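You operate a simulated robot arm through the tools that you are given. There is no shell and no other tool.

Carry out the task below with a simulated robot arm. There is one attempt and no reset: what you move stays moved.

JOB
Bring the bar on the cradle down to E5 with the blue putty.
Fine: within ten cents, checked with the drop hammer; the putty is in the green drawer, shut it again.

Only the result counts: the job must be done as asked and must still hold three seconds after the hand-in. Knocking over, shifting, dropping, spilling or breaking anything else fails it.

ROBOT AND FRAMES
A 6-joint arm with a two-finger gripper, fixed in place. Base frame: the origin is on the floor under the middle of its stand, x ahead of it, y to its left, z up; the work surface is at about z = 0.76. Readings come in m, degrees, newtons and seconds.
It reaches about 1.572 m from its shoulder. Its first joint turns from -166.0 to 166.0 degrees. Payload 2.45 kg.
Tool frame: the origin (TCP) lies between the finger pads and is the grasp point; the fingertips stand 0.02 m ahead of it; z points along the fingers, y is the line along which they close. The gripper opens to 0.14 m; its body begins 0.168 m behind the TCP.
Orientation is told as [roll, pitch, yaw] about the base's x, y, z axes, in that order, counted from this pose: with the fingers straight down and closing along the base's y, the tool's x points along the base's -x, its y along +y and its z along -z.

CONTROLS
- The arm moves only by the tool apply_moves. Its argument "rows" is a list of rows, each a list of 3 entries, a list of its own where there are three numbers: the shift along the tool's x, y, z in m, then the turn, a rotation vector about the tool's x, y, z in degrees, then the gripper command, from -1 (shut) to 1 (fully open), values between in proportion. In form: [[[tx, ty, tz], [rx, ry, rz], claw], ...]. A call has 1 to 20 rows; each row shifts and turns the commanded pose from where the row before left it, along the tool's axes as they then stand. A row lasts 0.2 s, in which the tool goes at most 0.05 m and 8.6 degrees; a call with a longer step from one row to the next is refused whole, and so is a gripper value outside its range. Where a pose cannot be reached the arm comes as near as it can. A force on the tool above 90 N (or 10 N above the force at the start of the call, whichever is more), or a blocked arm, ends the call early, and 0.2 s more pass. The fingers move at their own pace (about 0.045 m/s each) and stop on an object; they squeeze with about 28 N. The grip force told is the motor's: it shows also when the fingers shut on nothing. Time passes only in rows, and 0.2 s behind the last, so rows that do not move let the fingers close. It gives the time, the measured TCP pose, the force on the tool (base axes), the opening and the grip force at its end, in the units of the frame above (readings bear some noise), with the torque about the TCP (base axes, N m) and any sound that the robot's microphone picked up.
- Cameras (640 x 400 px; columns grow to the right, rows downward): "scene" is fixed at [0.3979, 0.4996, 1.5075]; the picture's right is [-0.26, -0.96, 0.00], its down [-0.76, 0.21, -0.62] and it looks along [0.60, -0.16, -0.78] (base axes); focal length 349 px, centre (320, 200). "wrist" rides on the gripper at [0.078, 0.011, -0.209] in the tool frame; the picture's right is [-0.14, 0.99, 0.00], its down [-0.92, -0.13, -0.37] and it looks along [-0.36, -0.05, 0.93] (tool axes); focal length 280 px, centre (320, 200).
- grab_frame(camera): a new picture of that camera. The clock stands still meanwhile.
- probe_pixels(camera, pixels): for up to 12 pixels [column, row] of the newest picture of that camera ("zoom" is the newest enlarged one), the place [x, y, z] in the base frame of the surface seen there, good to about 0.002 m. The clock stands still meanwhile.
- inspect(camera, box): a new picture of the part [left, top, right, bottom] of that camera's present view, enlarged. The clock stands still meanwhile.
- hand_in(): hands the job in; it is judged then, once.

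Leave the gripper open and the arm clear of the work at the hand-in unless told otherwise.

The tools are called after ">>>" as name(argument=value, ...) on one line, values as JSON. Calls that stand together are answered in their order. apply_moves: Moves the arm, as the interface text tells. Its arguments: {"type":"object","properties":{"rows":{"type":"array"}},"required":["rows"]} The other tools are called the same way: grab_frame (camera) takes a picture; probe_pixels (camera, pixels) gives the place of the surface under pixels of a picture; inspect (camera, box) takes an enlarged picture of a part of a camera's view; hand_in () hands the job in.

At the start:

```text
time_s: 0.0
eef_pos: [0.6516, 0.1217, 1.0959]
tcp_rot: [-0.1, -0.1, 0.0]
wrist_force: [-0.6, 0.4, -0.5]
moment: [0.02, -0.02, 0.02]
gripper_width: 0.1399
grip_force: 0.1
```

scene: 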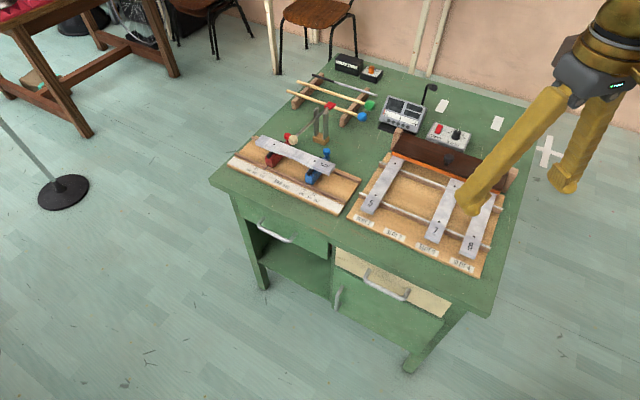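
wrist: 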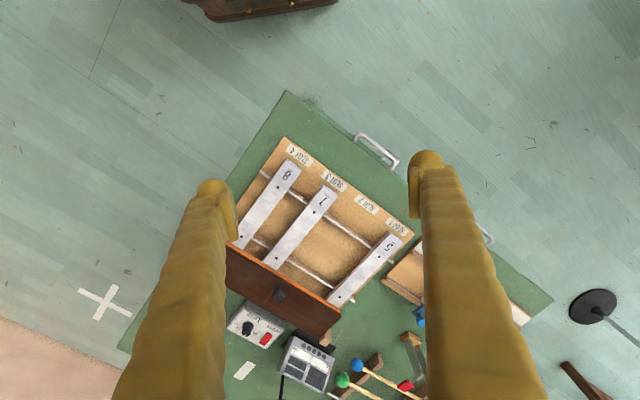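

I see a green desk with a bar on a cradle (about column 295, row 155 in the scene), a rack of bars, some devices, mallets and drawers at the near side. I'll take enlarged pictures to read the details first.

>>> inspect(camera="scene", box=[210, 120, 370, 220])

>>> inspect(camera="scene", box=[340, 120, 520, 290])

>>> inspect(camera="scene", box=[270, 45, 450, 157])

>>> inspect(camera="scene", box=[220, 180, 500, 380])

```text
4.00 times, centred on (290, 170) of scene
```

zoom: 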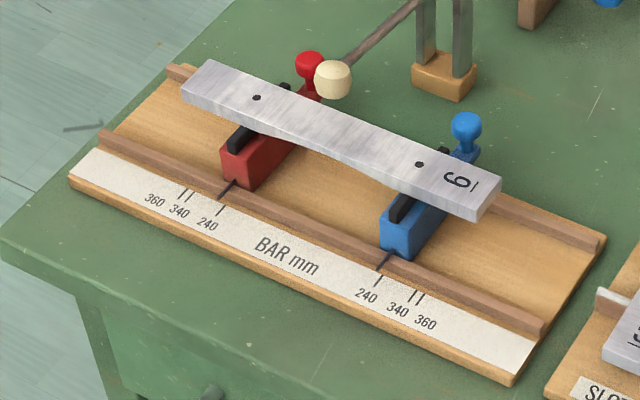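

```text
2.35 times, centred on (430, 205) of scene
```

zoom: 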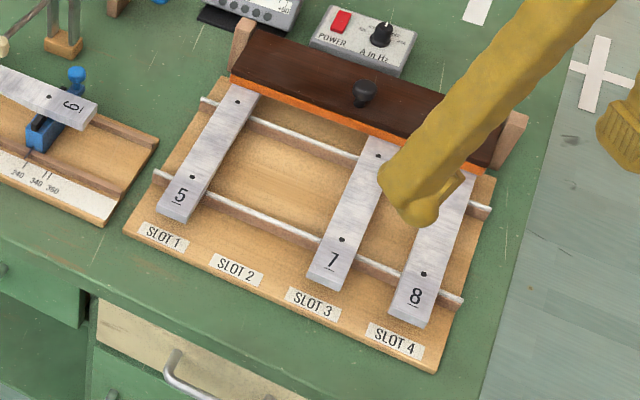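

```text
3.56 times, centred on (360, 101) of scene
```

zoom: 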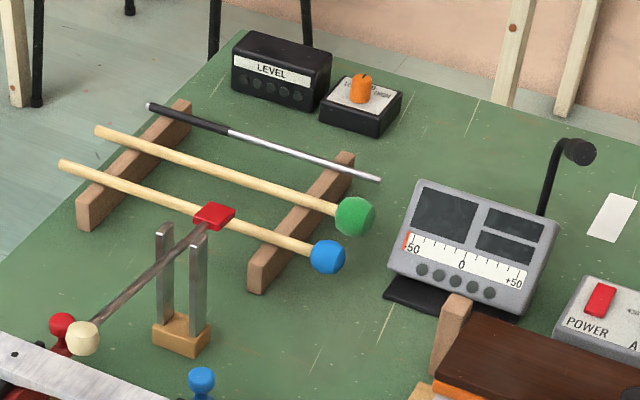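

```text
2.00 times, centred on (360, 280) of scene
```

zoom: 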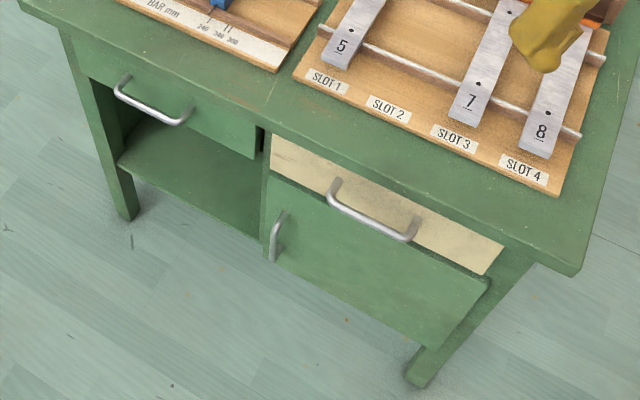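

Next I'll look closer at the tuner, the power box, the orange-knob box and the drop hammer, then at the saddles against the scale.

>>> inspect(camera="scene", box=[376, 80, 456, 130])

>>> inspect(camera="scene", box=[420, 110, 484, 150])

>>> inspect(camera="scene", box=[325, 45, 389, 85])

>>> inspect(camera="scene", box=[280, 95, 344, 155])

>>> inspect(camera="scene", box=[225, 150, 335, 215])

>>> grab_frame(camera="scene")

```text
8.00 times, centred on (416, 105) of scene
```

zoom: 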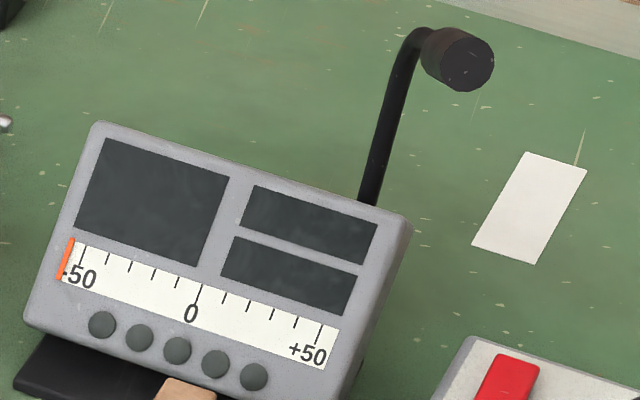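

```text
10.00 times, centred on (452, 130) of scene
```

zoom: 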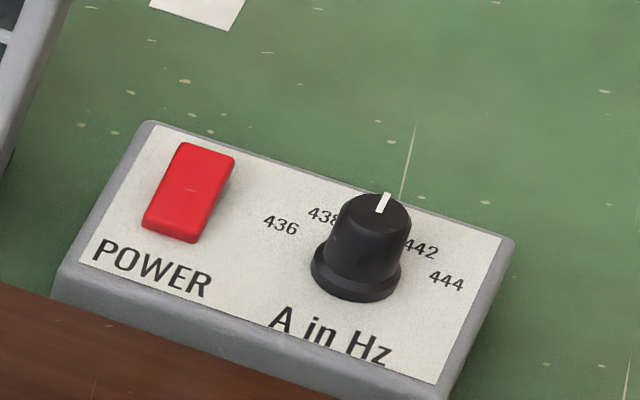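

```text
10.00 times, centred on (357, 65) of scene
```

zoom: 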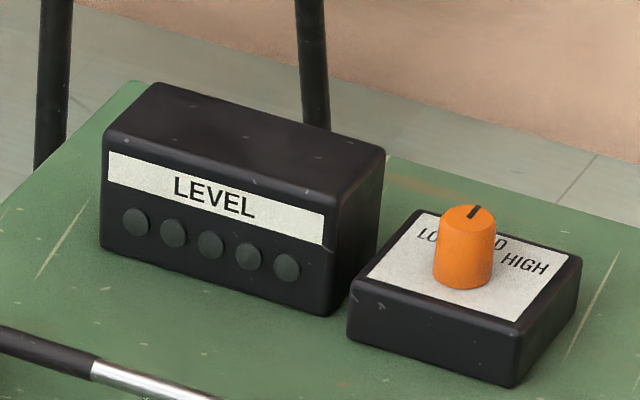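

```text
6.67 times, centred on (312, 125) of scene
```

zoom: 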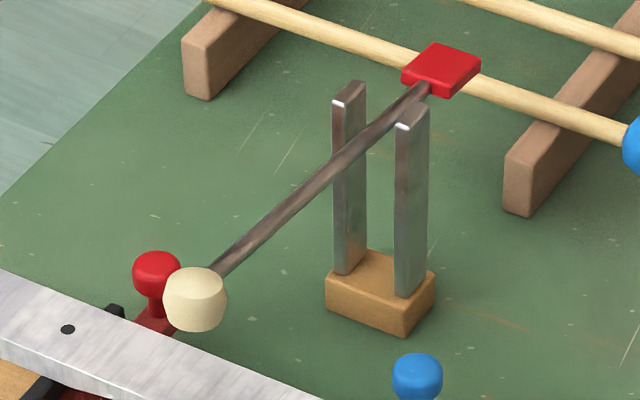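

```text
5.82 times, centred on (280, 182) of scene
```

zoom: 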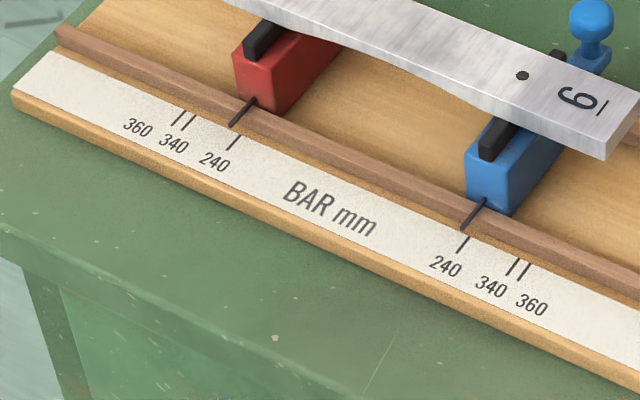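

```text
taken
```

scene: 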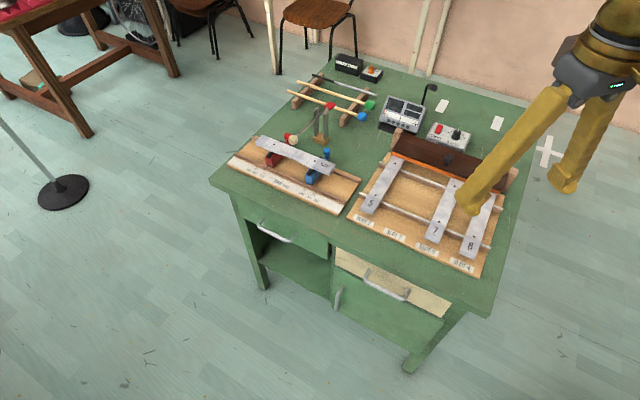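

The tuner is dark, and the A dial seems to point at 440. Now I'll measure places: first the bar, saddles and hammer, then the devices and the drawer.

>>> inspect(camera="scene", box=[240, 125, 350, 194])

>>> probe_pixels(camera="scene", pixels=[[259, 137], [333, 170], [274, 145], [314, 162], [293, 140], [329, 106], [322, 110], [289, 237], [258, 226], [245, 205], [330, 245], [440, 130]])

>>> probe_pixels(camera="scene", pixels=[[458, 132], [457, 129], [434, 88], [372, 70], [400, 112], [318, 135], [327, 138], [448, 162], [287, 134], [326, 151], [313, 178], [272, 155]])

```text
5.80 times, centred on (295, 160) of scene
```

zoom: 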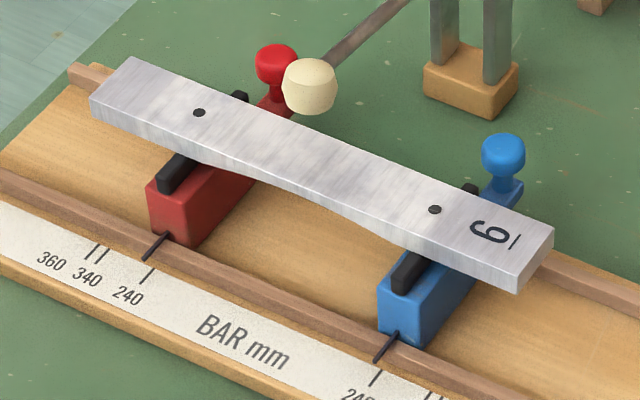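

```text
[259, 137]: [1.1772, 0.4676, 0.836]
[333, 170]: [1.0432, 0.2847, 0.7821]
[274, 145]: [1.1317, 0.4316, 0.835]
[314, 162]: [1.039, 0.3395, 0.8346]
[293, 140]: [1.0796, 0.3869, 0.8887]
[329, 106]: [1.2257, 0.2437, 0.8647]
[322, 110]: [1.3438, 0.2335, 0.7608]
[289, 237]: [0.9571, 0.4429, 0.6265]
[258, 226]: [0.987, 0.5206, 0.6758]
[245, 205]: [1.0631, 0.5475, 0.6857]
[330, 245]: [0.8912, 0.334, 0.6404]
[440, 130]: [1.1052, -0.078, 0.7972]
```

```text
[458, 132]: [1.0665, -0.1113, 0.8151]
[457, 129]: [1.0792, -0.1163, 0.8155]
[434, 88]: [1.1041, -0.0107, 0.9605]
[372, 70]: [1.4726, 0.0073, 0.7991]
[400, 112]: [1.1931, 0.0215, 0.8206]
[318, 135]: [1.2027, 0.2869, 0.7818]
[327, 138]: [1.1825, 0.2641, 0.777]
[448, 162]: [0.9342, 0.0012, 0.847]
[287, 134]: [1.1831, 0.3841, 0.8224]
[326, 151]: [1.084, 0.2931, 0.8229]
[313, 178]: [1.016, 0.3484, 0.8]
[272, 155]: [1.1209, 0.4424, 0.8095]
```

The bar's holes are 131 mm apart, which fits a 240 mm bar, and the saddles stand at their 240 marks. The hammer head hovers about 3 cm over the bar's middle. I'll look through the wrist camera for a second view.

>>> grab_frame(camera="wrist")

>>> inspect(camera="wrist", box=[200, 280, 460, 400])

>>> probe_pixels(camera="wrist", pixels=[[288, 92], [552, 300], [120, 350], [380, 150], [488, 232], [247, 327], [266, 339], [265, 295], [418, 318], [306, 360], [357, 366], [405, 384]])

```text
taken
```

wrist: 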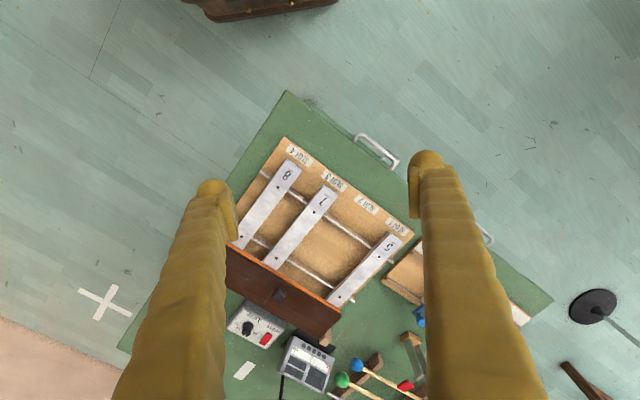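

```text
2.46 times, centred on (330, 340) of wrist
```

zoom: 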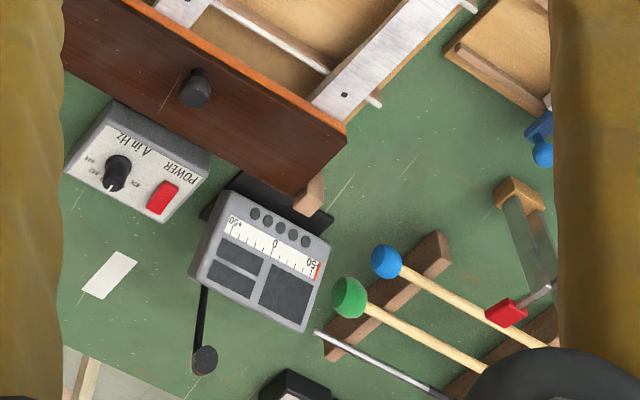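

```text
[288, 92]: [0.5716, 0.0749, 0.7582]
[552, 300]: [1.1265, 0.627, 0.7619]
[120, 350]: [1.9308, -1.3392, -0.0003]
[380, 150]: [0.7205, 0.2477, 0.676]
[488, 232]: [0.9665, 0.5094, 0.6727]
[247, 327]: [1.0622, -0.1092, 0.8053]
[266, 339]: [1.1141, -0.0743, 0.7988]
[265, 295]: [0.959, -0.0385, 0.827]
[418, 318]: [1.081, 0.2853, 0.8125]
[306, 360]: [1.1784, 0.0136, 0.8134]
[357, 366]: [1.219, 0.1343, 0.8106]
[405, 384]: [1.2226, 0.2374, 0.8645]
```

The table is turned 45° about z: its front edge runs along (0.707, 0.707), and the drawer handles stand about 3–4 cm out from the fronts at z ≈ 0.67. I'll move over the hammer at the same height, with nothing in the way up there, for a close view.

>>> apply_moves(rows=[[[-0.044, 0.019, 0], [0, 0, 0], 1], [[-0.044, 0.019, 0], [0, 0, 0], 1], [[-0.044, 0.019, 0], [0, 0, 0], 1], [[-0.044, 0.019, 0], [0, 0, 0], 1], [[-0.044, 0.019, 0], [0, 0, 0], 1], [[-0.044, 0.019, 0], [0, 0, 0], 1], [[-0.044, 0.019, 0], [0, 0, 0], 1], [[-0.044, 0.019, 0], [0, 0, 0], 1]])

>>> grab_frame(camera="wrist")

>>> grab_frame(camera="scene")

```text
time_s: 1.8
eef_pos: [1.0055, 0.2735, 1.0974]
tcp_rot: [0.1, -0.2, -0.1]
wrist_force: [0.4, 0.3, 0.8]
moment: [-0.03, -0.03, 0.04]
gripper_width: 0.1402
grip_force: 0.1
```

```text
taken
```

wrist: 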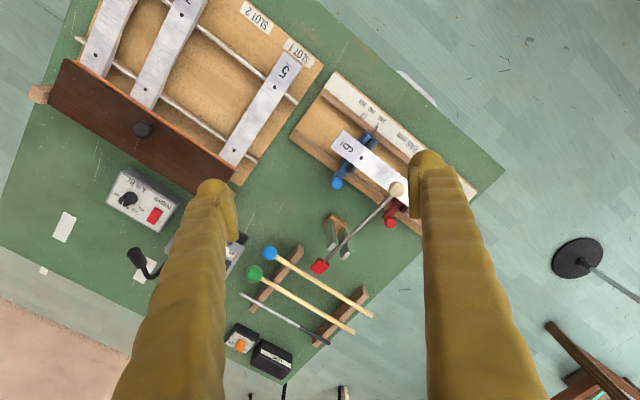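

```text
taken
```

scene: 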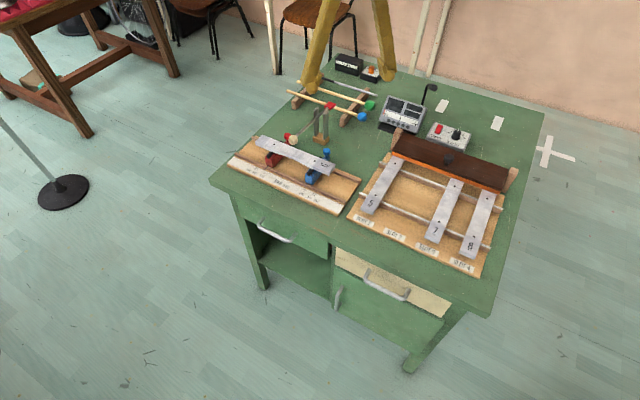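

>>> inspect(camera="wrist", box=[290, 120, 450, 290])

>>> probe_pixels(camera="wrist", pixels=[[320, 266], [395, 188], [330, 250], [345, 252], [337, 222], [155, 215], [128, 199], [125, 205], [240, 345], [272, 357], [362, 172], [345, 215]])

>>> inspect(camera="wrist", box=[100, 160, 200, 222])

>>> inspect(camera="wrist", box=[215, 315, 305, 385])

```text
2.35 times, centred on (370, 205) of wrist
```

zoom: 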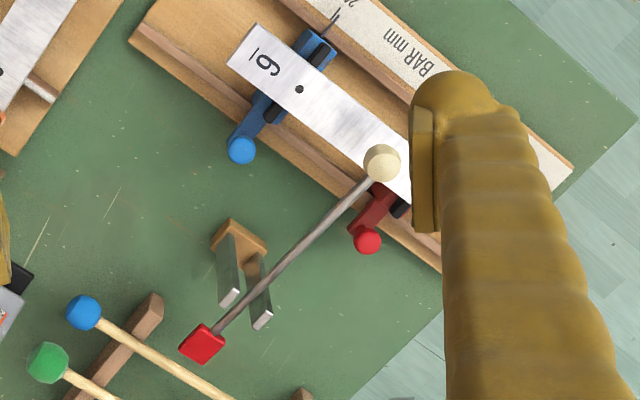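

```text
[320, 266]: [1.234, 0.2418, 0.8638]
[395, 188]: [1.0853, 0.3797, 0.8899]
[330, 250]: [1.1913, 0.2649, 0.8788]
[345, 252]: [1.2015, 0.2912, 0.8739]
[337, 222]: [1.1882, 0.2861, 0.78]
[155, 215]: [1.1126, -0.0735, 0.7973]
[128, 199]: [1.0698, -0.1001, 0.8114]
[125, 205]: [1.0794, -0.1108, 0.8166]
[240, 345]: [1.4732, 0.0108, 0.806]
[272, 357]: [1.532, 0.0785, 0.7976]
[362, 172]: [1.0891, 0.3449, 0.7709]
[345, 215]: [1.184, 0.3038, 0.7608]
```

```text
6.40 times, centred on (150, 191) of wrist
```

zoom: 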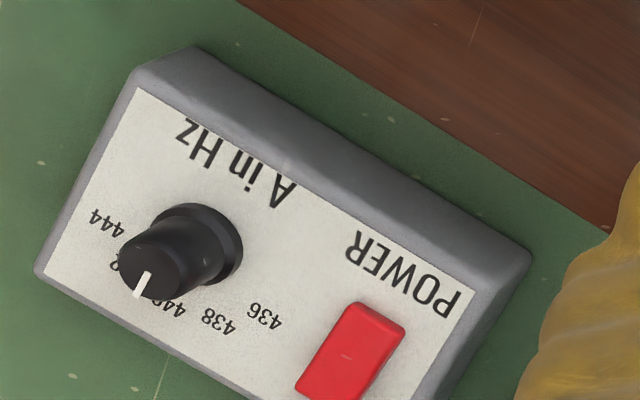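

```text
5.71 times, centred on (260, 350) of wrist
```

zoom: 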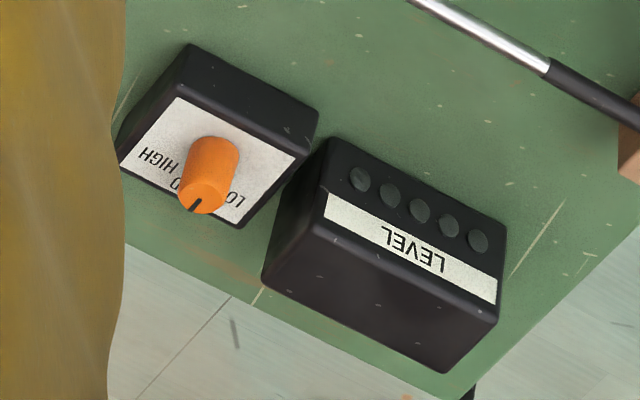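

The dial mark sits by 440 and the orange knob on the sensitivity box by MID. Before pressing POWER I want a close look at the gooseneck mic, so I'll fly over there, turn the tool to follow the table (yaw +45°), and look.

>>> apply_moves(rows=[[[0, -0.045, 0], [0, 0, 0], 0.2], [[0, -0.045, 0], [0, 0, 0], 0.2], [[0, -0.045, 0], [0, 0, 0], 0.2], [[0, -0.045, 0], [0, 0, 0], 0.2], [[0, -0.045, 0], [0, 0, 0], 0.2], [[0, -0.045, 0], [0, 0, 0], 0.2], [[0, -0.045, 0], [0, 0, 0], 0.2], [[0, 0, 0], [0, 0, -7.5], -0.6], [[0, 0, 0], [0, 0, -7.5], -0.6], [[0, 0, 0], [0, 0, -7.5], -0.6], [[0, 0, 0], [0, 0, -7.5], -0.6], [[0, 0, 0], [0, 0, -7.5], -0.6], [[0, 0, 0], [0, 0, -7.5], -0.6]])

>>> grab_frame(camera="wrist")

>>> grab_frame(camera="scene")

```text
time_s: 4.6
eef_pos: [1.0037, -0.0429, 1.0972]
tcp_rot: [0.0, 0.0, 45.1]
wrist_force: [0.1, -0.6, -0.4]
moment: [-0.03, 0.0, 0.01]
gripper_width: 0.0279
grip_force: 0.0
```

```text
taken
```

wrist: 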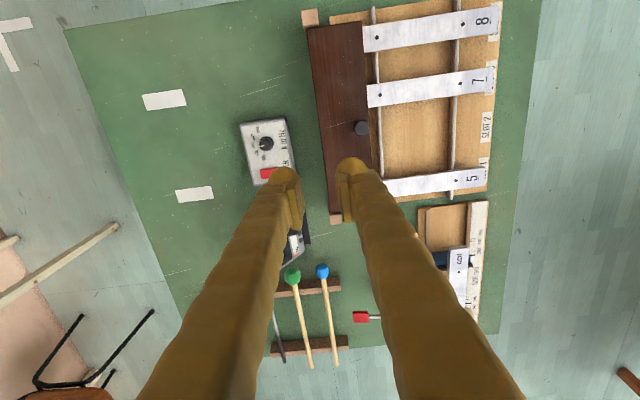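

```text
taken
```

scene: 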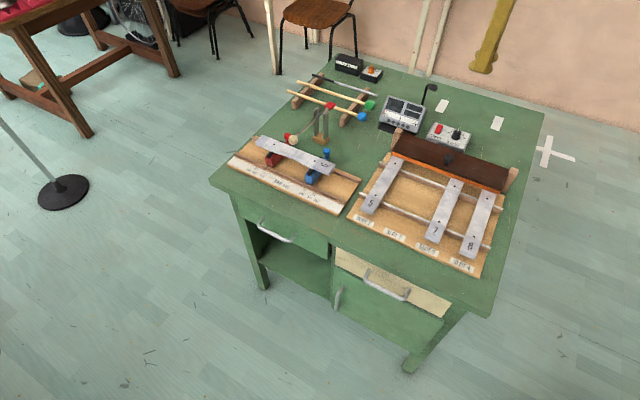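

The finger hides the mic in this view, so I'll probe the mic, button and board edge in the scene view.

>>> inspect(camera="scene", box=[376, 75, 476, 165])

>>> probe_pixels(camera="scene", pixels=[[430, 84], [436, 88], [433, 85], [424, 90], [422, 100], [439, 129], [437, 133], [442, 126], [418, 106], [421, 127], [450, 150], [420, 140]])

>>> probe_pixels(camera="wrist", pixels=[[266, 173], [266, 143], [265, 180], [270, 168], [334, 100], [313, 100], [322, 200], [362, 127], [335, 205], [310, 20], [280, 250], [360, 318]])

```text
4.44 times, centred on (426, 120) of scene
```

zoom: 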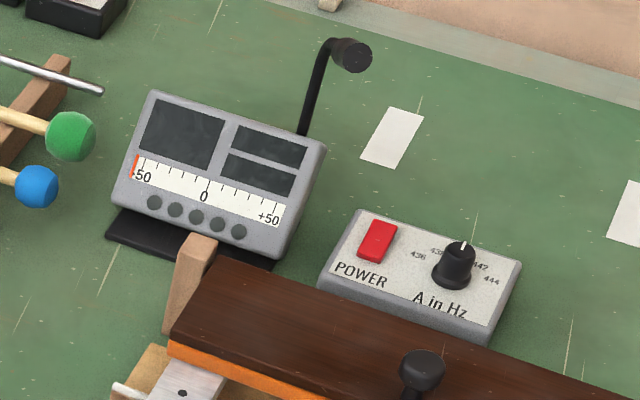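

```text
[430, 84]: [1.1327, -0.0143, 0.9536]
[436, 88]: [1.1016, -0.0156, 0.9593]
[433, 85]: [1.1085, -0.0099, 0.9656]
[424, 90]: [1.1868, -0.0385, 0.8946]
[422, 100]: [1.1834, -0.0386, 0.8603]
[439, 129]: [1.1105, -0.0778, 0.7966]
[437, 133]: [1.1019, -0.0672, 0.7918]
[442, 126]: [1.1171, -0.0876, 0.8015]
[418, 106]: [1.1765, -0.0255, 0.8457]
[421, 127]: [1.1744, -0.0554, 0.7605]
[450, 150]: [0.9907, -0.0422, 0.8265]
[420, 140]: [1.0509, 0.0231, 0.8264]
```

```text
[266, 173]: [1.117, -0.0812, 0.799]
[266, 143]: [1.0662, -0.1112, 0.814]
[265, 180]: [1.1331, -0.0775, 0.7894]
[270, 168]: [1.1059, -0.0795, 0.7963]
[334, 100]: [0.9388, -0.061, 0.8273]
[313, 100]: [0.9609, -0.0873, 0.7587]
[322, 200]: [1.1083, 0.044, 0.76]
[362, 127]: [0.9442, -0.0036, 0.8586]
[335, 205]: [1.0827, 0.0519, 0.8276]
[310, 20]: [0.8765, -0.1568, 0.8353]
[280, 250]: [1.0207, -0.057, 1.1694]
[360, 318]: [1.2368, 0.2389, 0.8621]
```

Mic head is at about (1.11, −0.012) with its top near z 0.966, 6 cm from the POWER button (1.111, −0.078, 0.797). To keep the gripper body off the mic I'll lean the tool 20° away from it (body towards the table's right), fingers closed, and come down to z ≈ 0.90 over the button.

>>> apply_moves(rows=[[[-0.0175, -0.0336, 0], [0, 0, 0], -1], [[-0.0175, -0.0336, 0], [0, 0, 0], -1], [[-0.0175, -0.0336, 0], [0, 0, 0], -1], [[0, 0, 0], [0, -6.67, 0], -1], [[0, 0, 0], [0, -6.67, 0], -1], [[0, 0, 0], [0, -6.66, 0], -1], [[0.01368, 0, 0.03759], [0, 0, 0], -1], [[0.01368, 0, 0.03759], [0, 0, 0], -1], [[0.01368, 0, 0.03759], [0, 0, 0], -1], [[0.01368, 0, 0.03759], [0, 0, 0], -1], [[0.01368, 0, 0.03759], [0, 0, 0], -1]])

>>> grab_frame(camera="wrist")

>>> grab_frame(camera="scene")

```text
time_s: 7.0
eef_pos: [1.1139, -0.0775, 0.8977]
tcp_rot: [-0.2, -20.2, 44.9]
wrist_force: [-0.6, 0.7, -0.1]
moment: [0.0, 0.01, -0.02]
gripper_width: 0.0004
grip_force: 28.0
```

```text
taken
```

wrist: 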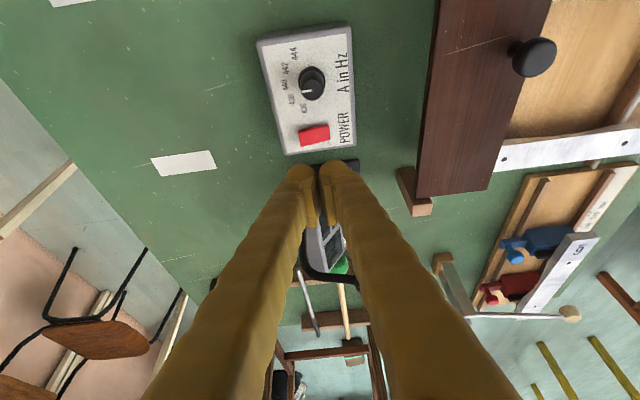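

```text
taken
```

scene: 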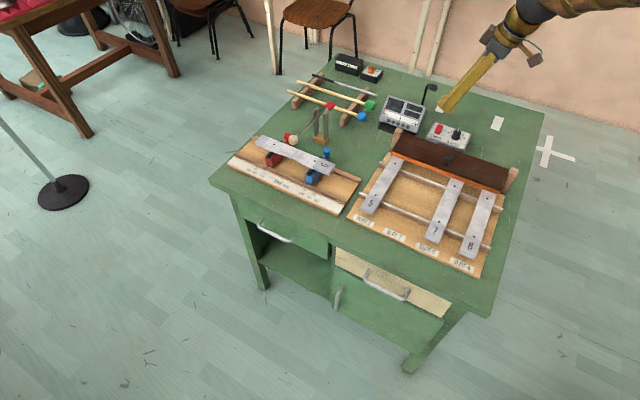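

Tips now hang about 8 cm over the button. I'll check the clearance to the mic and re-read the dial at this range.

>>> inspect(camera="wrist", box=[230, 10, 390, 160])

>>> inspect(camera="wrist", box=[260, 150, 380, 300])

>>> inspect(camera="scene", box=[380, 50, 540, 160])

```text
2.67 times, centred on (310, 85) of wrist
```

zoom: 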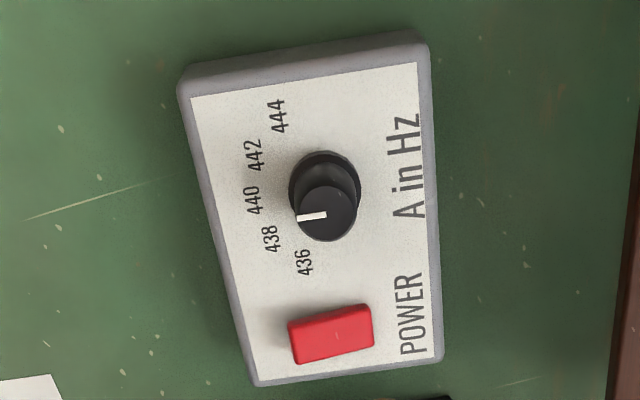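

```text
2.67 times, centred on (320, 225) of wrist
```

zoom: 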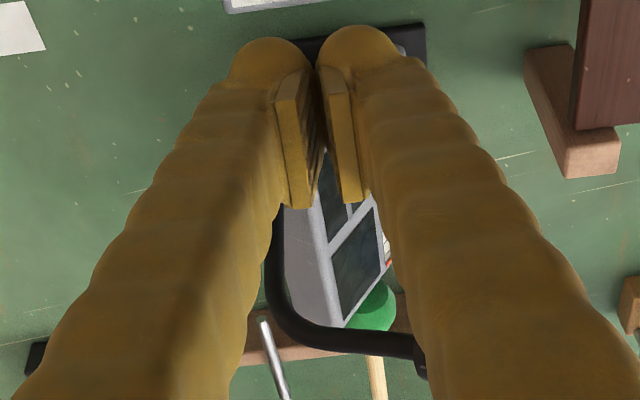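

```text
3.64 times, centred on (460, 105) of scene
```

zoom: 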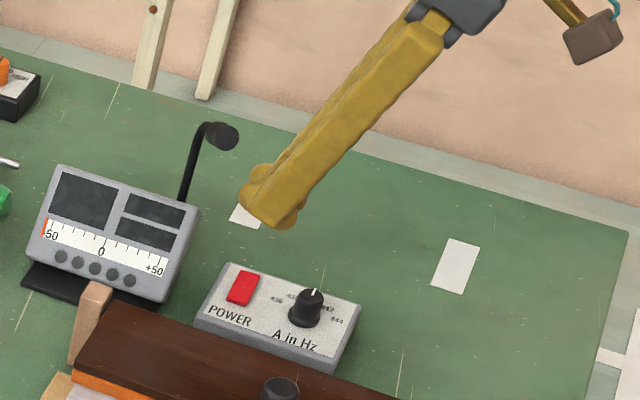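

The dial does point at 440. Probing the exact button centre before pressing.

>>> probe_pixels(camera="wrist", pixels=[[314, 135], [302, 136], [326, 131], [300, 140], [313, 141], [311, 90]])

```text
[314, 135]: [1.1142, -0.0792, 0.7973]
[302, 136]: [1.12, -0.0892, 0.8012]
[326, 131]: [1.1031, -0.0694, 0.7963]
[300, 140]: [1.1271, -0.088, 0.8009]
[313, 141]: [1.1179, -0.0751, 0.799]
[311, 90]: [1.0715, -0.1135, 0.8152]
```

The button is a rocker: its back end is raised (z ≈ 0.801 at (1.120, −0.089)), its front end lower. I'll shift 2 cm towards the back so the front finger sits over the raised end, go down, and press in small steps while watching the force.

>>> apply_moves(rows=[[[0, -0.0206, 0], [0, 0, 0], -1], [[0.0103, 0, 0.0282], [0, 0, 0], -1], [[0.0103, 0, 0.0282], [0, 0, 0], -1], [[0.00137, 0, 0.00376], [0, 0, 0], -1], [[0.00137, 0, 0.00376], [0, 0, 0], -1], [[0.00068, 0, 0.00188], [0, 0, 0], -1]])

>>> grab_frame(camera="wrist")

>>> inspect(camera="scene", box=[376, 75, 476, 165])

```text
time_s: 8.4
eef_pos: [1.1267, -0.0913, 0.8253]
tcp_rot: [-0.1, -20.1, 45.0]
wrist_force: [0.1, 0.1, 0.0]
moment: [-0.02, -0.01, 0.0]
gripper_width: 0.0
grip_force: 27.9
```

```text
taken
```

wrist: 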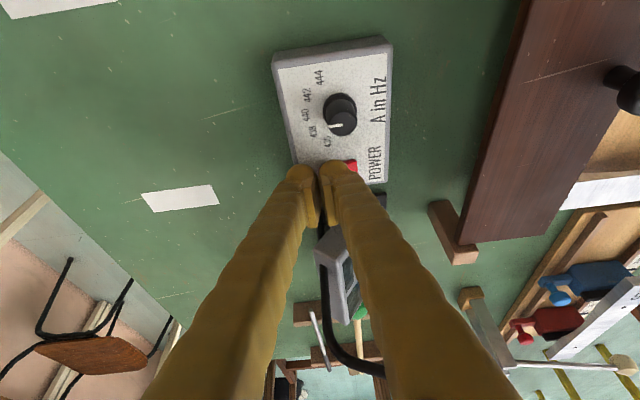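

```text
4.44 times, centred on (426, 120) of scene
```

zoom: 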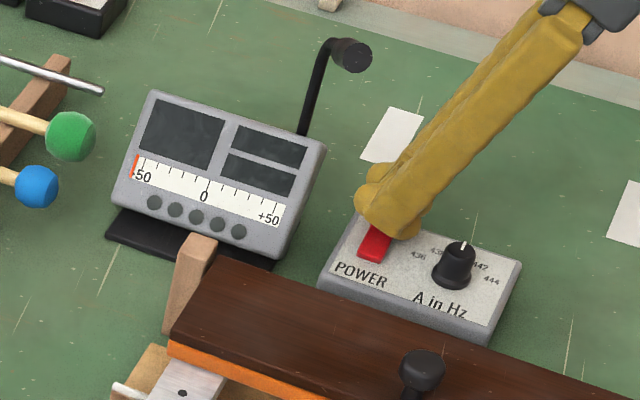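

The front finger is right over the raised end, no contact yet (0 N). Pressing down 2 mm per row.

>>> apply_moves(rows=[[[0.00068, 0, 0.00188], [0, 0, 0], -1], [[0.00068, 0, 0.00188], [0, 0, 0], -1], [[0.00068, 0, 0.00188], [0, 0, 0], -1]])

>>> inspect(camera="scene", box=[376, 75, 476, 165])

```text
time_s: 9.2
eef_pos: [1.127, -0.0911, 0.8201]
tcp_rot: [-0.1, -20.1, 45.0]
wrist_force: [-1.2, 1.0, 6.4]
moment: [0.04, 0.1, 0.04]
gripper_width: 0.0
grip_force: 27.9
```

```text
4.44 times, centred on (426, 120) of scene
```

zoom: 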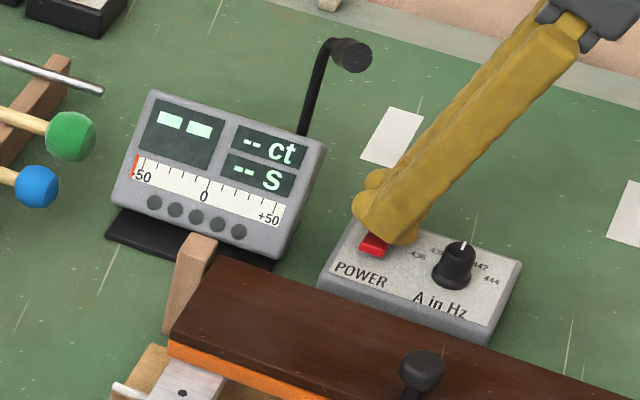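

The tuner lit up ("-- --", "-- ct", "-- S") at 6 N. Now I back off straight up, undo the lean, and turn to yaw −45° so the fingers close parallel to the hammer's pivot axis.

>>> apply_moves(rows=[[[-0.01368, 0, -0.03759], [0, 0, 0], -1], [[-0.01368, 0, -0.03759], [0, 0, 0], -1], [[-0.01368, 0, -0.03759], [0, 0, 0], -1], [[-0.01368, 0, -0.03759], [0, 0, 0], -1], [[-0.01368, 0, -0.03759], [0, 0, 0], -1], [[-0.01368, 0, -0.03759], [0, 0, 0], -1], [[-0.01368, 0, -0.03759], [0, 0, 0], -1], [[0, 0, 0], [0, 6.67, 0], -1], [[0, 0, 0], [0, 6.67, 0], -1], [[0, 0, 0], [0, 6.66, 0], -1]])

>>> apply_moves(rows=[[[0, 0, 0], [0, 0, 8.2], -1], [[0, 0, 0], [0, 0, 8.2], -1], [[0, 0, 0], [0, 0, 8.2], -1], [[0, 0, 0], [0, 0, 8.2], -1], [[0, 0, 0], [0, 0, 8.2], -1], [[0, 0, 0], [0, 0, 8.2], -1], [[0, 0, 0], [0, 0, 8.2], -1], [[0, 0, 0], [0, 0, 8.2], -1], [[0, 0, 0], [0, 0, 8.2], -1], [[0, 0, 0], [0, 0, 8.2], -1], [[0, 0, 0], [0, 0, 8], -1]])

>>> grab_frame(camera="scene")

```text
time_s: 11.4
eef_pos: [1.1267, -0.0927, 1.1014]
tcp_rot: [0.0, -0.1, 44.9]
wrist_force: [-0.4, 0.1, 0.6]
moment: [0.04, -0.08, -0.01]
gripper_width: 0.0001
grip_force: 28.1
```

```text
time_s: 13.8
eef_pos: [1.1272, -0.0917, 1.1002]
tcp_rot: [0.1, 0.1, -45.2]
wrist_force: [-0.7, -0.2, -0.7]
moment: [-0.04, 0.0, 0.01]
gripper_width: 0.0
grip_force: 28.1
```

```text
taken
```

scene: 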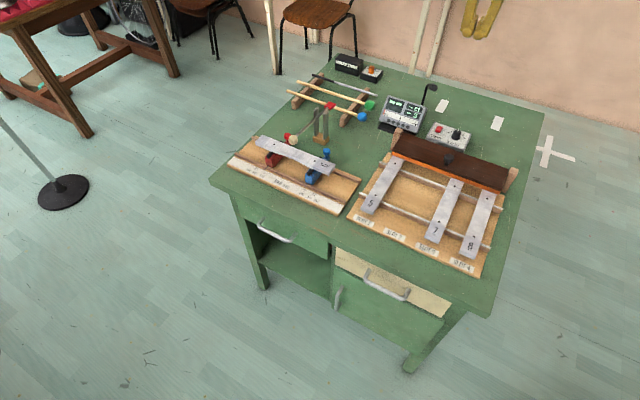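

POWER stays on. Now I move over the hammer's red tab at (1.232, 0.241) and down to z ≈ 0.95.

>>> apply_moves(rows=[[[0.02014, 0.03866, 0], [0, 0, 0], -1], [[0.02014, 0.03866, 0], [0, 0, 0], -1], [[0.02014, 0.03866, 0], [0, 0, 0], -1], [[0.02014, 0.03866, 0], [0, 0, 0], -1], [[0.02014, 0.03866, 0], [0, 0, 0], -1], [[0.02014, 0.03866, 0], [0, 0, 0], -1], [[0.02014, 0.03866, 0], [0, 0, 0], -1], [[0.02014, 0.03866, 0], [0, 0, 0], -1], [[0, 0, 0.0375], [0, 0, 0], -1], [[0, 0, 0.0375], [0, 0, 0], -1], [[0, 0, 0.0375], [0, 0, 0], -1], [[0, 0, 0.0375], [0, 0, 0], -1]])

>>> grab_frame(camera="wrist")

>>> grab_frame(camera="scene")

```text
time_s: 16.4
eef_pos: [1.1973, 0.2081, 0.9862]
tcp_rot: [-0.1, 0.1, -45.0]
wrist_force: [0.0, 0.4, 0.7]
moment: [0.0, -0.03, 0.0]
gripper_width: 0.0
grip_force: 28.5
out of reach, approached as far as the arm can: row 4, 5, 6, 7, 8, 9, 10, 11, 12
```

```text
taken
```

wrist: 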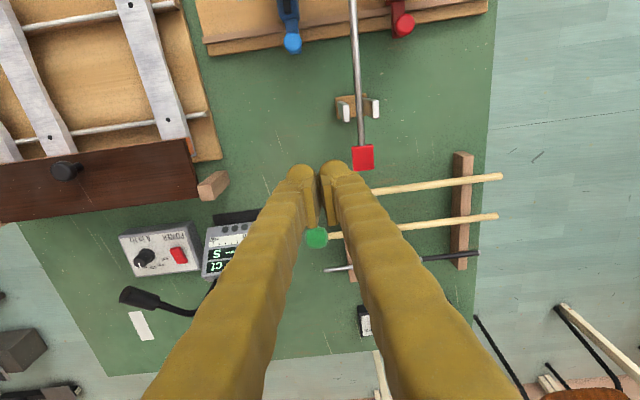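

```text
taken
```

scene: 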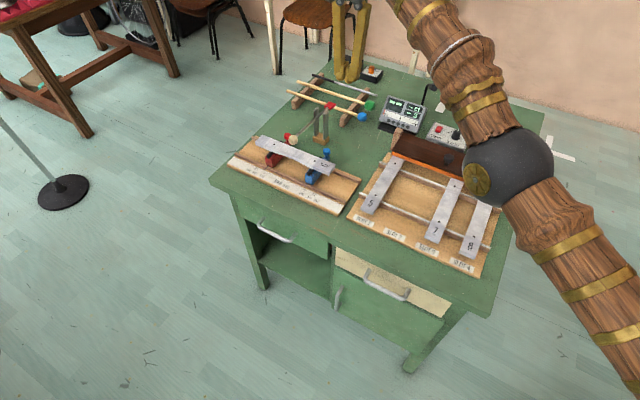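

That place is beyond reach with the tool vertical; I must lean the tool outward, wrist towards the base. First I back off inward and up to a reachable pose, and check how low the elbow gets.

>>> probe_pixels(camera="scene", pixels=[[500, 160], [475, 180], [490, 205], [470, 100], [560, 220]])

>>> apply_moves(rows=[[[0, 0, -0.0375], [0, 0, 0], -1], [[0, 0, -0.0375], [0, 0, 0], -1], [[0.0212, -0.0212, -0.0375], [0, 0, 0], -1], [[0.0212, -0.0212, -0.0375], [0, 0, 0], -1], [[0.0212, -0.0212, 0], [0, 0, 0], -1], [[0.0212, -0.0212, 0], [0, 0, 0], -1]])

```text
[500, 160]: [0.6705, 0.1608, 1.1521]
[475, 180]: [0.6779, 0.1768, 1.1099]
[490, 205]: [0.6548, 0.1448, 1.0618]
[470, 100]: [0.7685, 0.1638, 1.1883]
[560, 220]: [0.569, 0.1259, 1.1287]
```

```text
time_s: 17.8
eef_pos: [1.1656, 0.2056, 1.0749]
tcp_rot: [-0.1, 0.1, -45.1]
wrist_force: [0.4, 0.4, -0.6]
moment: [-0.02, -0.01, 0.0]
gripper_width: 0.0
grip_force: 27.8
out of reach, approached as far as the arm can: row 1, 2, 3, 4, 5, 6
```

Still flagged out of reach. I'll hold still for two rows to see where the arm settles.

>>> apply_moves(rows=[[[0, 0, 0], [0, 0, 0], -1], [[0, 0, 0], [0, 0, 0], -1]])

>>> grab_frame(camera="scene")

```text
time_s: 18.4
eef_pos: [1.1676, 0.2063, 1.0745]
tcp_rot: [-0.1, -0.1, -45.0]
wrist_force: [0.3, 0.5, 0.3]
moment: [-0.02, 0.03, 0.02]
gripper_width: 0.0001
grip_force: 27.9
```

```text
taken
```

scene: 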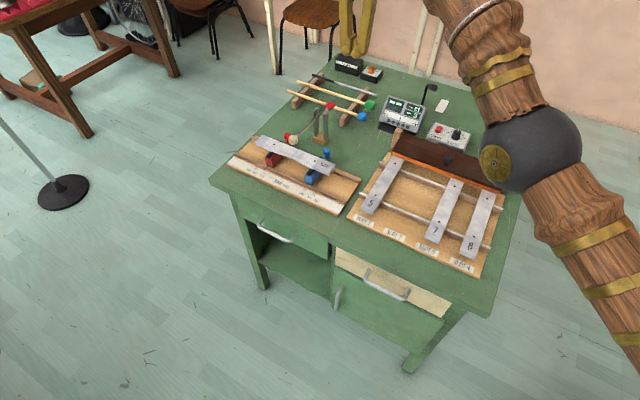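

The arm holds steady. I'll pull straight inwards (towards −x) in smaller rows to get off the stretched-out edge.

>>> apply_moves(rows=[[[0.0141, -0.0141, 0], [0, 0, 0], -1], [[0.0141, -0.0141, 0], [0, 0, 0], -1], [[0.0141, -0.0141, 0], [0, 0, 0], -1], [[0.0141, -0.0141, 0], [0, 0, 0], -1], [[0.0141, -0.0141, 0], [0, 0, 0], -1], [[0.0141, -0.0141, 0], [0, 0, 0], -1]])

```text
time_s: 19.8
eef_pos: [1.1663, 0.2064, 1.0742]
tcp_rot: [0.0, 0.1, -45.0]
wrist_force: [0.9, -0.2, 0.2]
moment: [0.06, -0.01, 0.0]
gripper_width: 0.0
grip_force: 27.8
out of reach, approached as far as the arm can: row 1, 2, 3, 4, 5, 6
```

No movement inward: the arm is stretched straight there. I'll try a combination of moving sideways/up and leaning the wrist back to bend the elbow again.

>>> apply_moves(rows=[[[0, 0, 0], [0, 0, 8], -1], [[0, 0, 0], [0, 0, -8], -1], [[0, 0, -0.04], [0, 0, 0], -1], [[0, 0, -0.04], [0, 0, 0], -1]])

```text
time_s: 20.8
eef_pos: [1.1408, 0.2008, 1.1308]
tcp_rot: [-0.1, 0.1, -45.0]
wrist_force: [-0.3, 0.0, -1.6]
moment: [0.01, 0.11, 0.0]
gripper_width: 0.0
grip_force: 27.7
out of reach, approached as far as the arm can: row 3, 4
```

The wrist swings on an arc about the shoulder, so the elbow is straight. Moving down and inward together should bend it the right way; trying that.

>>> apply_moves(rows=[[[0.0106, -0.0106, 0.03], [0, 0, 0], -1], [[0.0106, -0.0106, 0.03], [0, 0, 0], -1], [[0.0106, -0.0106, 0.0], [0, 0, 0], -1], [[0.0106, -0.0106, 0.0], [0, 0, 0], -1]])

```text
time_s: 21.8
eef_pos: [1.0801, 0.2009, 1.0753]
tcp_rot: [0.2, -0.2, -45.1]
wrist_force: [-0.7, -0.1, 0.6]
moment: [-0.01, 0.02, 0.0]
gripper_width: 0.0
grip_force: 28.3
```

Free again at (1.080, 0.201, 1.075). From the arc I work out shoulder height ≈ 0.93 and that a 25° outward lean makes the tab easily reachable. I turn to yaw 11° (pointing radially), lean 25°, and move to 8 cm above the tab.

>>> apply_moves(rows=[[[0, 0, 0], [0, 0, -8], -1], [[0, 0, 0], [0, 0, -8], -1], [[0, 0, 0], [0, 0, -8], -1], [[0, 0, 0], [0, 0, -8], -1], [[0, 0, 0], [0, 0, -8], -1], [[0, 0, 0], [0, 0, -8], -1], [[0, 0, 0], [0, 0, -8], -1], [[0, 0, 0], [0, -8.33, 0], -1], [[0, 0, 0], [0, -8.33, 0], -1], [[0, 0, 0], [0, -8.34, 0], -1], [[-0.0184, 0.0019, 0.0362], [0, 0, 0], -1], [[-0.0184, 0.0019, 0.0362], [0, 0, 0], -1], [[-0.0184, 0.0019, 0.0362], [0, 0, 0], -1], [[-0.0184, 0.0019, 0.0362], [0, 0, 0], -1], [[-0.0184, 0.0019, 0.0362], [0, 0, 0], -1]])

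>>> grab_frame(camera="wrist")

>>> grab_frame(camera="scene")

```text
time_s: 25.0
eef_pos: [1.2376, 0.2427, 0.9496]
tcp_rot: [0.0, -25.2, 11.0]
wrist_force: [-0.3, -0.1, 0.1]
moment: [0.0, 0.08, -0.02]
gripper_width: 0.0
grip_force: 27.8
```

```text
taken
```

wrist: 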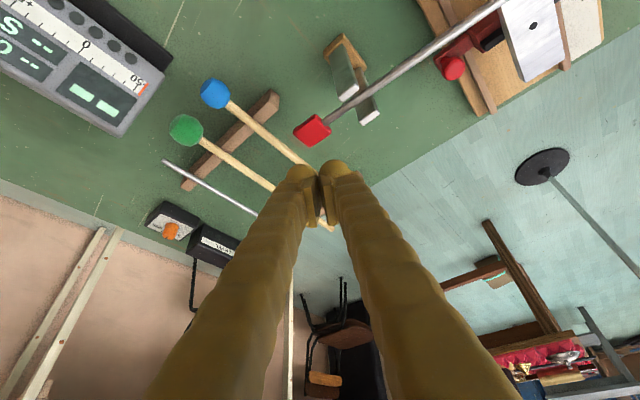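

```text
taken
```

scene: 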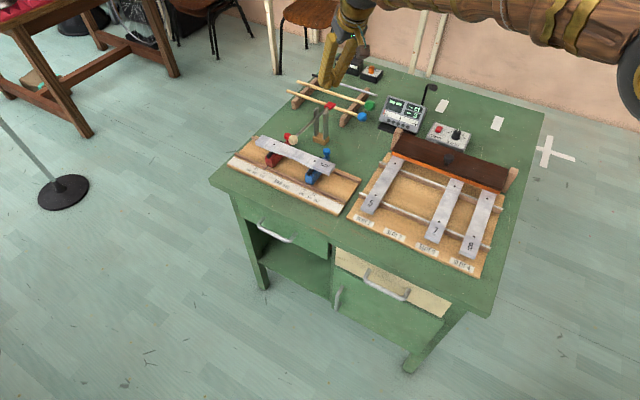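

Good, and the tuner stays visible to the scene camera. Probing the red tab precisely at this range, plus the posts and nearest mallet stick.

>>> inspect(camera="wrist", box=[250, 20, 410, 180])

>>> probe_pixels(camera="wrist", pixels=[[312, 130], [300, 130], [325, 125], [312, 120], [312, 142], [346, 88], [368, 112], [270, 135], [296, 158], [340, 112], [214, 93], [400, 75]])

```text
2.50 times, centred on (330, 100) of wrist
```

zoom: 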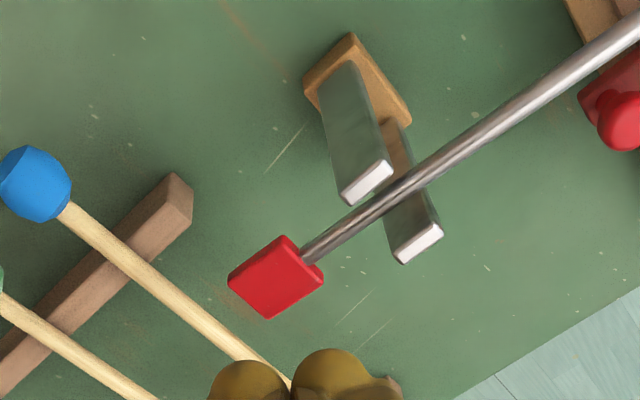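

```text
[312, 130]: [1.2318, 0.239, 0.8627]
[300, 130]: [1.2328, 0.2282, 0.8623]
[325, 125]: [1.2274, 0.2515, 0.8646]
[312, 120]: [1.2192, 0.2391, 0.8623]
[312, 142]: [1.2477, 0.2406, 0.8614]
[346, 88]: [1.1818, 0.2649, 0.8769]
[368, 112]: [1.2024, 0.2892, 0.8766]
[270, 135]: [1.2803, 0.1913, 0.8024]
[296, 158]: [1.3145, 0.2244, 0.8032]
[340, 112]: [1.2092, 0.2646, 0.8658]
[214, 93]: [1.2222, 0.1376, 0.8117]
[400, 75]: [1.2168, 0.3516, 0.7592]
```

Tab centre is (1.234, 0.239, 0.862); mallet stick is 6 cm further back and lower, posts 4–5 cm in front. I'll go down to just above the tab, then press it about 12 mm in small steps.

>>> apply_moves(rows=[[[0, -0.006, 0], [0, 0, 0], -1], [[0.01269, 0, 0.02719], [0, 0, 0], -1], [[0.01269, 0, 0.02719], [0, 0, 0], -1], [[0.00169, 0, 0.00363], [0, 0, 0], -1], [[0.00127, 0, 0.00272], [0, 0, 0], -1]])

>>> inspect(camera="wrist", box=[230, 20, 410, 200])

>>> inspect(camera="scene", box=[260, 70, 420, 170])

```text
time_s: 26.2
eef_pos: [1.2376, 0.2362, 0.8828]
tcp_rot: [0.0, -25.0, 11.0]
wrist_force: [-0.1, 0.0, 1.8]
moment: [0.03, -0.01, 0.0]
gripper_width: 0.0
grip_force: 28.3
```

```text
2.22 times, centred on (320, 110) of wrist
```

zoom: 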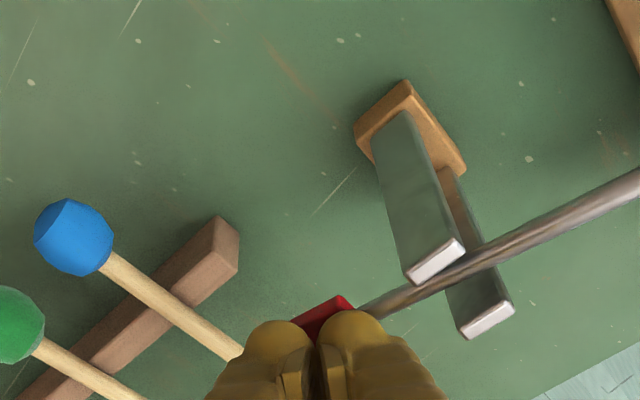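

```text
4.00 times, centred on (340, 120) of scene
```

zoom: 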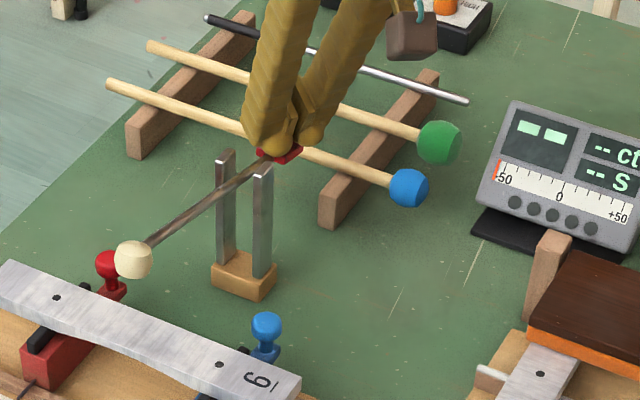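

Just touching the tab (1.8 N). Pressing 12 mm down in four small rows.

>>> apply_moves(rows=[[[0.00127, 0, 0.00272], [0, 0, 0], -1], [[0.00127, 0, 0.00272], [0, 0, 0], -1], [[0.00127, 0, 0.00272], [0, 0, 0], -1], [[0.00127, 0, 0.00272], [0, 0, 0], -1]])

>>> inspect(camera="scene", box=[260, 70, 420, 170])

```text
time_s: 27.2
eef_pos: [1.2373, 0.2356, 0.87]
tcp_rot: [0.0, -25.1, 11.0]
wrist_force: [-0.1, 0.6, -0.2]
moment: [-0.01, -0.02, -0.01]
gripper_width: 0.0
grip_force: 28.5
```

```text
4.00 times, centred on (340, 120) of scene
```

zoom: 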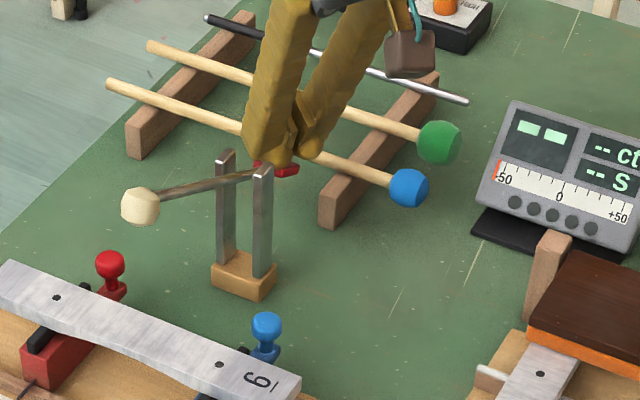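

The hammer head has swung well up. Now a quick release: up 4.5 cm per row, then hold to listen.

>>> apply_moves(rows=[[[-0.019, 0, -0.0408], [0, 0, 0], -1], [[0, 0, 0], [0, 0, 0], -1], [[0, 0, 0], [0, 0, 0], -1]])

>>> inspect(camera="scene", box=[340, 80, 440, 150])

>>> inspect(camera="scene", box=[260, 70, 420, 170])

```text
time_s: 28.0
eef_pos: [1.238, 0.2365, 0.9146]
tcp_rot: [0.0, -25.2, 11.0]
wrist_force: [-0.4, 0.2, 0.4]
moment: [-0.03, -0.01, 0.04]
gripper_width: 0.0001
grip_force: 28.3
```

```text
5.71 times, centred on (390, 115) of scene
```

zoom: 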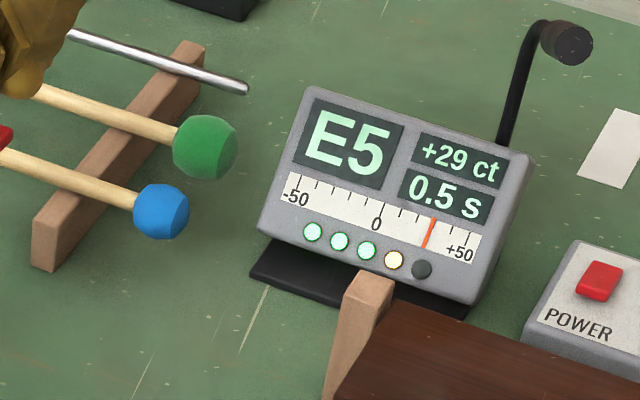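

```text
4.00 times, centred on (340, 120) of scene
```

zoom: 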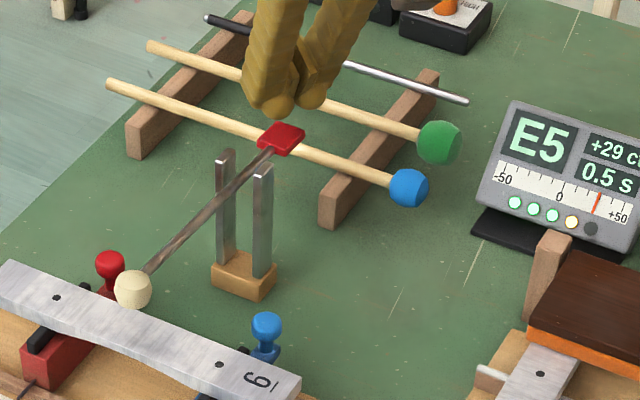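

First reading with the hammer: E5, +29 ct. So the bar must come down by about 29 cents. Now to the green drawer: lift away, move inward, set the tool vertical and yaw to 45°.

>>> apply_moves(rows=[[[-0.019, 0, -0.0408], [0, 0, 0], -1], [[-0.019, 0, -0.0408], [0, 0, 0], -1], [[-0.019, 0, -0.0408], [0, 0, 0], -1], [[0.0339, 0.0233, -0.0158], [0, 0, 0], 0], [[0.0339, 0.0233, -0.0158], [0, 0, 0], 0], [[0.0339, 0.0233, -0.0158], [0, 0, 0], 0], [[0.0339, 0.0233, -0.0158], [0, 0, 0], 0], [[0.0339, 0.0233, -0.0158], [0, 0, 0], 0], [[0.0339, 0.0233, -0.0158], [0, 0, 0], 0], [[0.0339, 0.0233, -0.0158], [0, 0, 0], 0], [[0, 0, 0], [0, 8.33, 0], 0], [[0, 0, 0], [0, 8.33, 0], 0], [[0, 0, 0], [0, 8.34, 0], 0], [[0, 0, 0], [0, 0, -8.5], 0], [[0, 0, 0], [0, 0, -8.5], 0], [[0, 0, 0], [0, 0, -8.5], 0], [[0, 0, 0], [0, 0, -8.5], 0]])

>>> grab_frame(camera="scene")

```text
time_s: 31.6
eef_pos: [0.9498, 0.3439, 1.0494]
tcp_rot: [0.0, 0.0, 45.1]
wrist_force: [-0.2, -0.4, -0.3]
moment: [0.02, 0.0, 0.02]
gripper_width: 0.07
grip_force: 0.1
```

```text
taken
```

scene: 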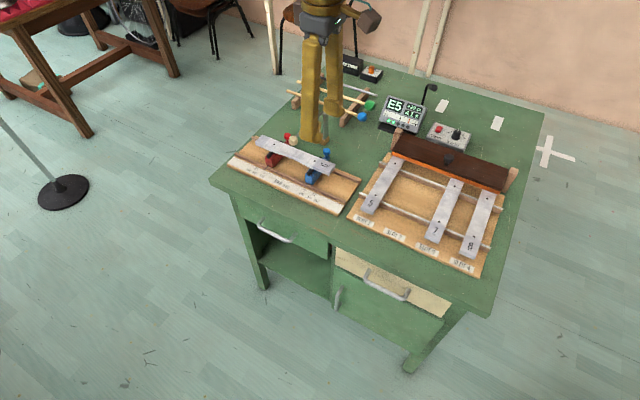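

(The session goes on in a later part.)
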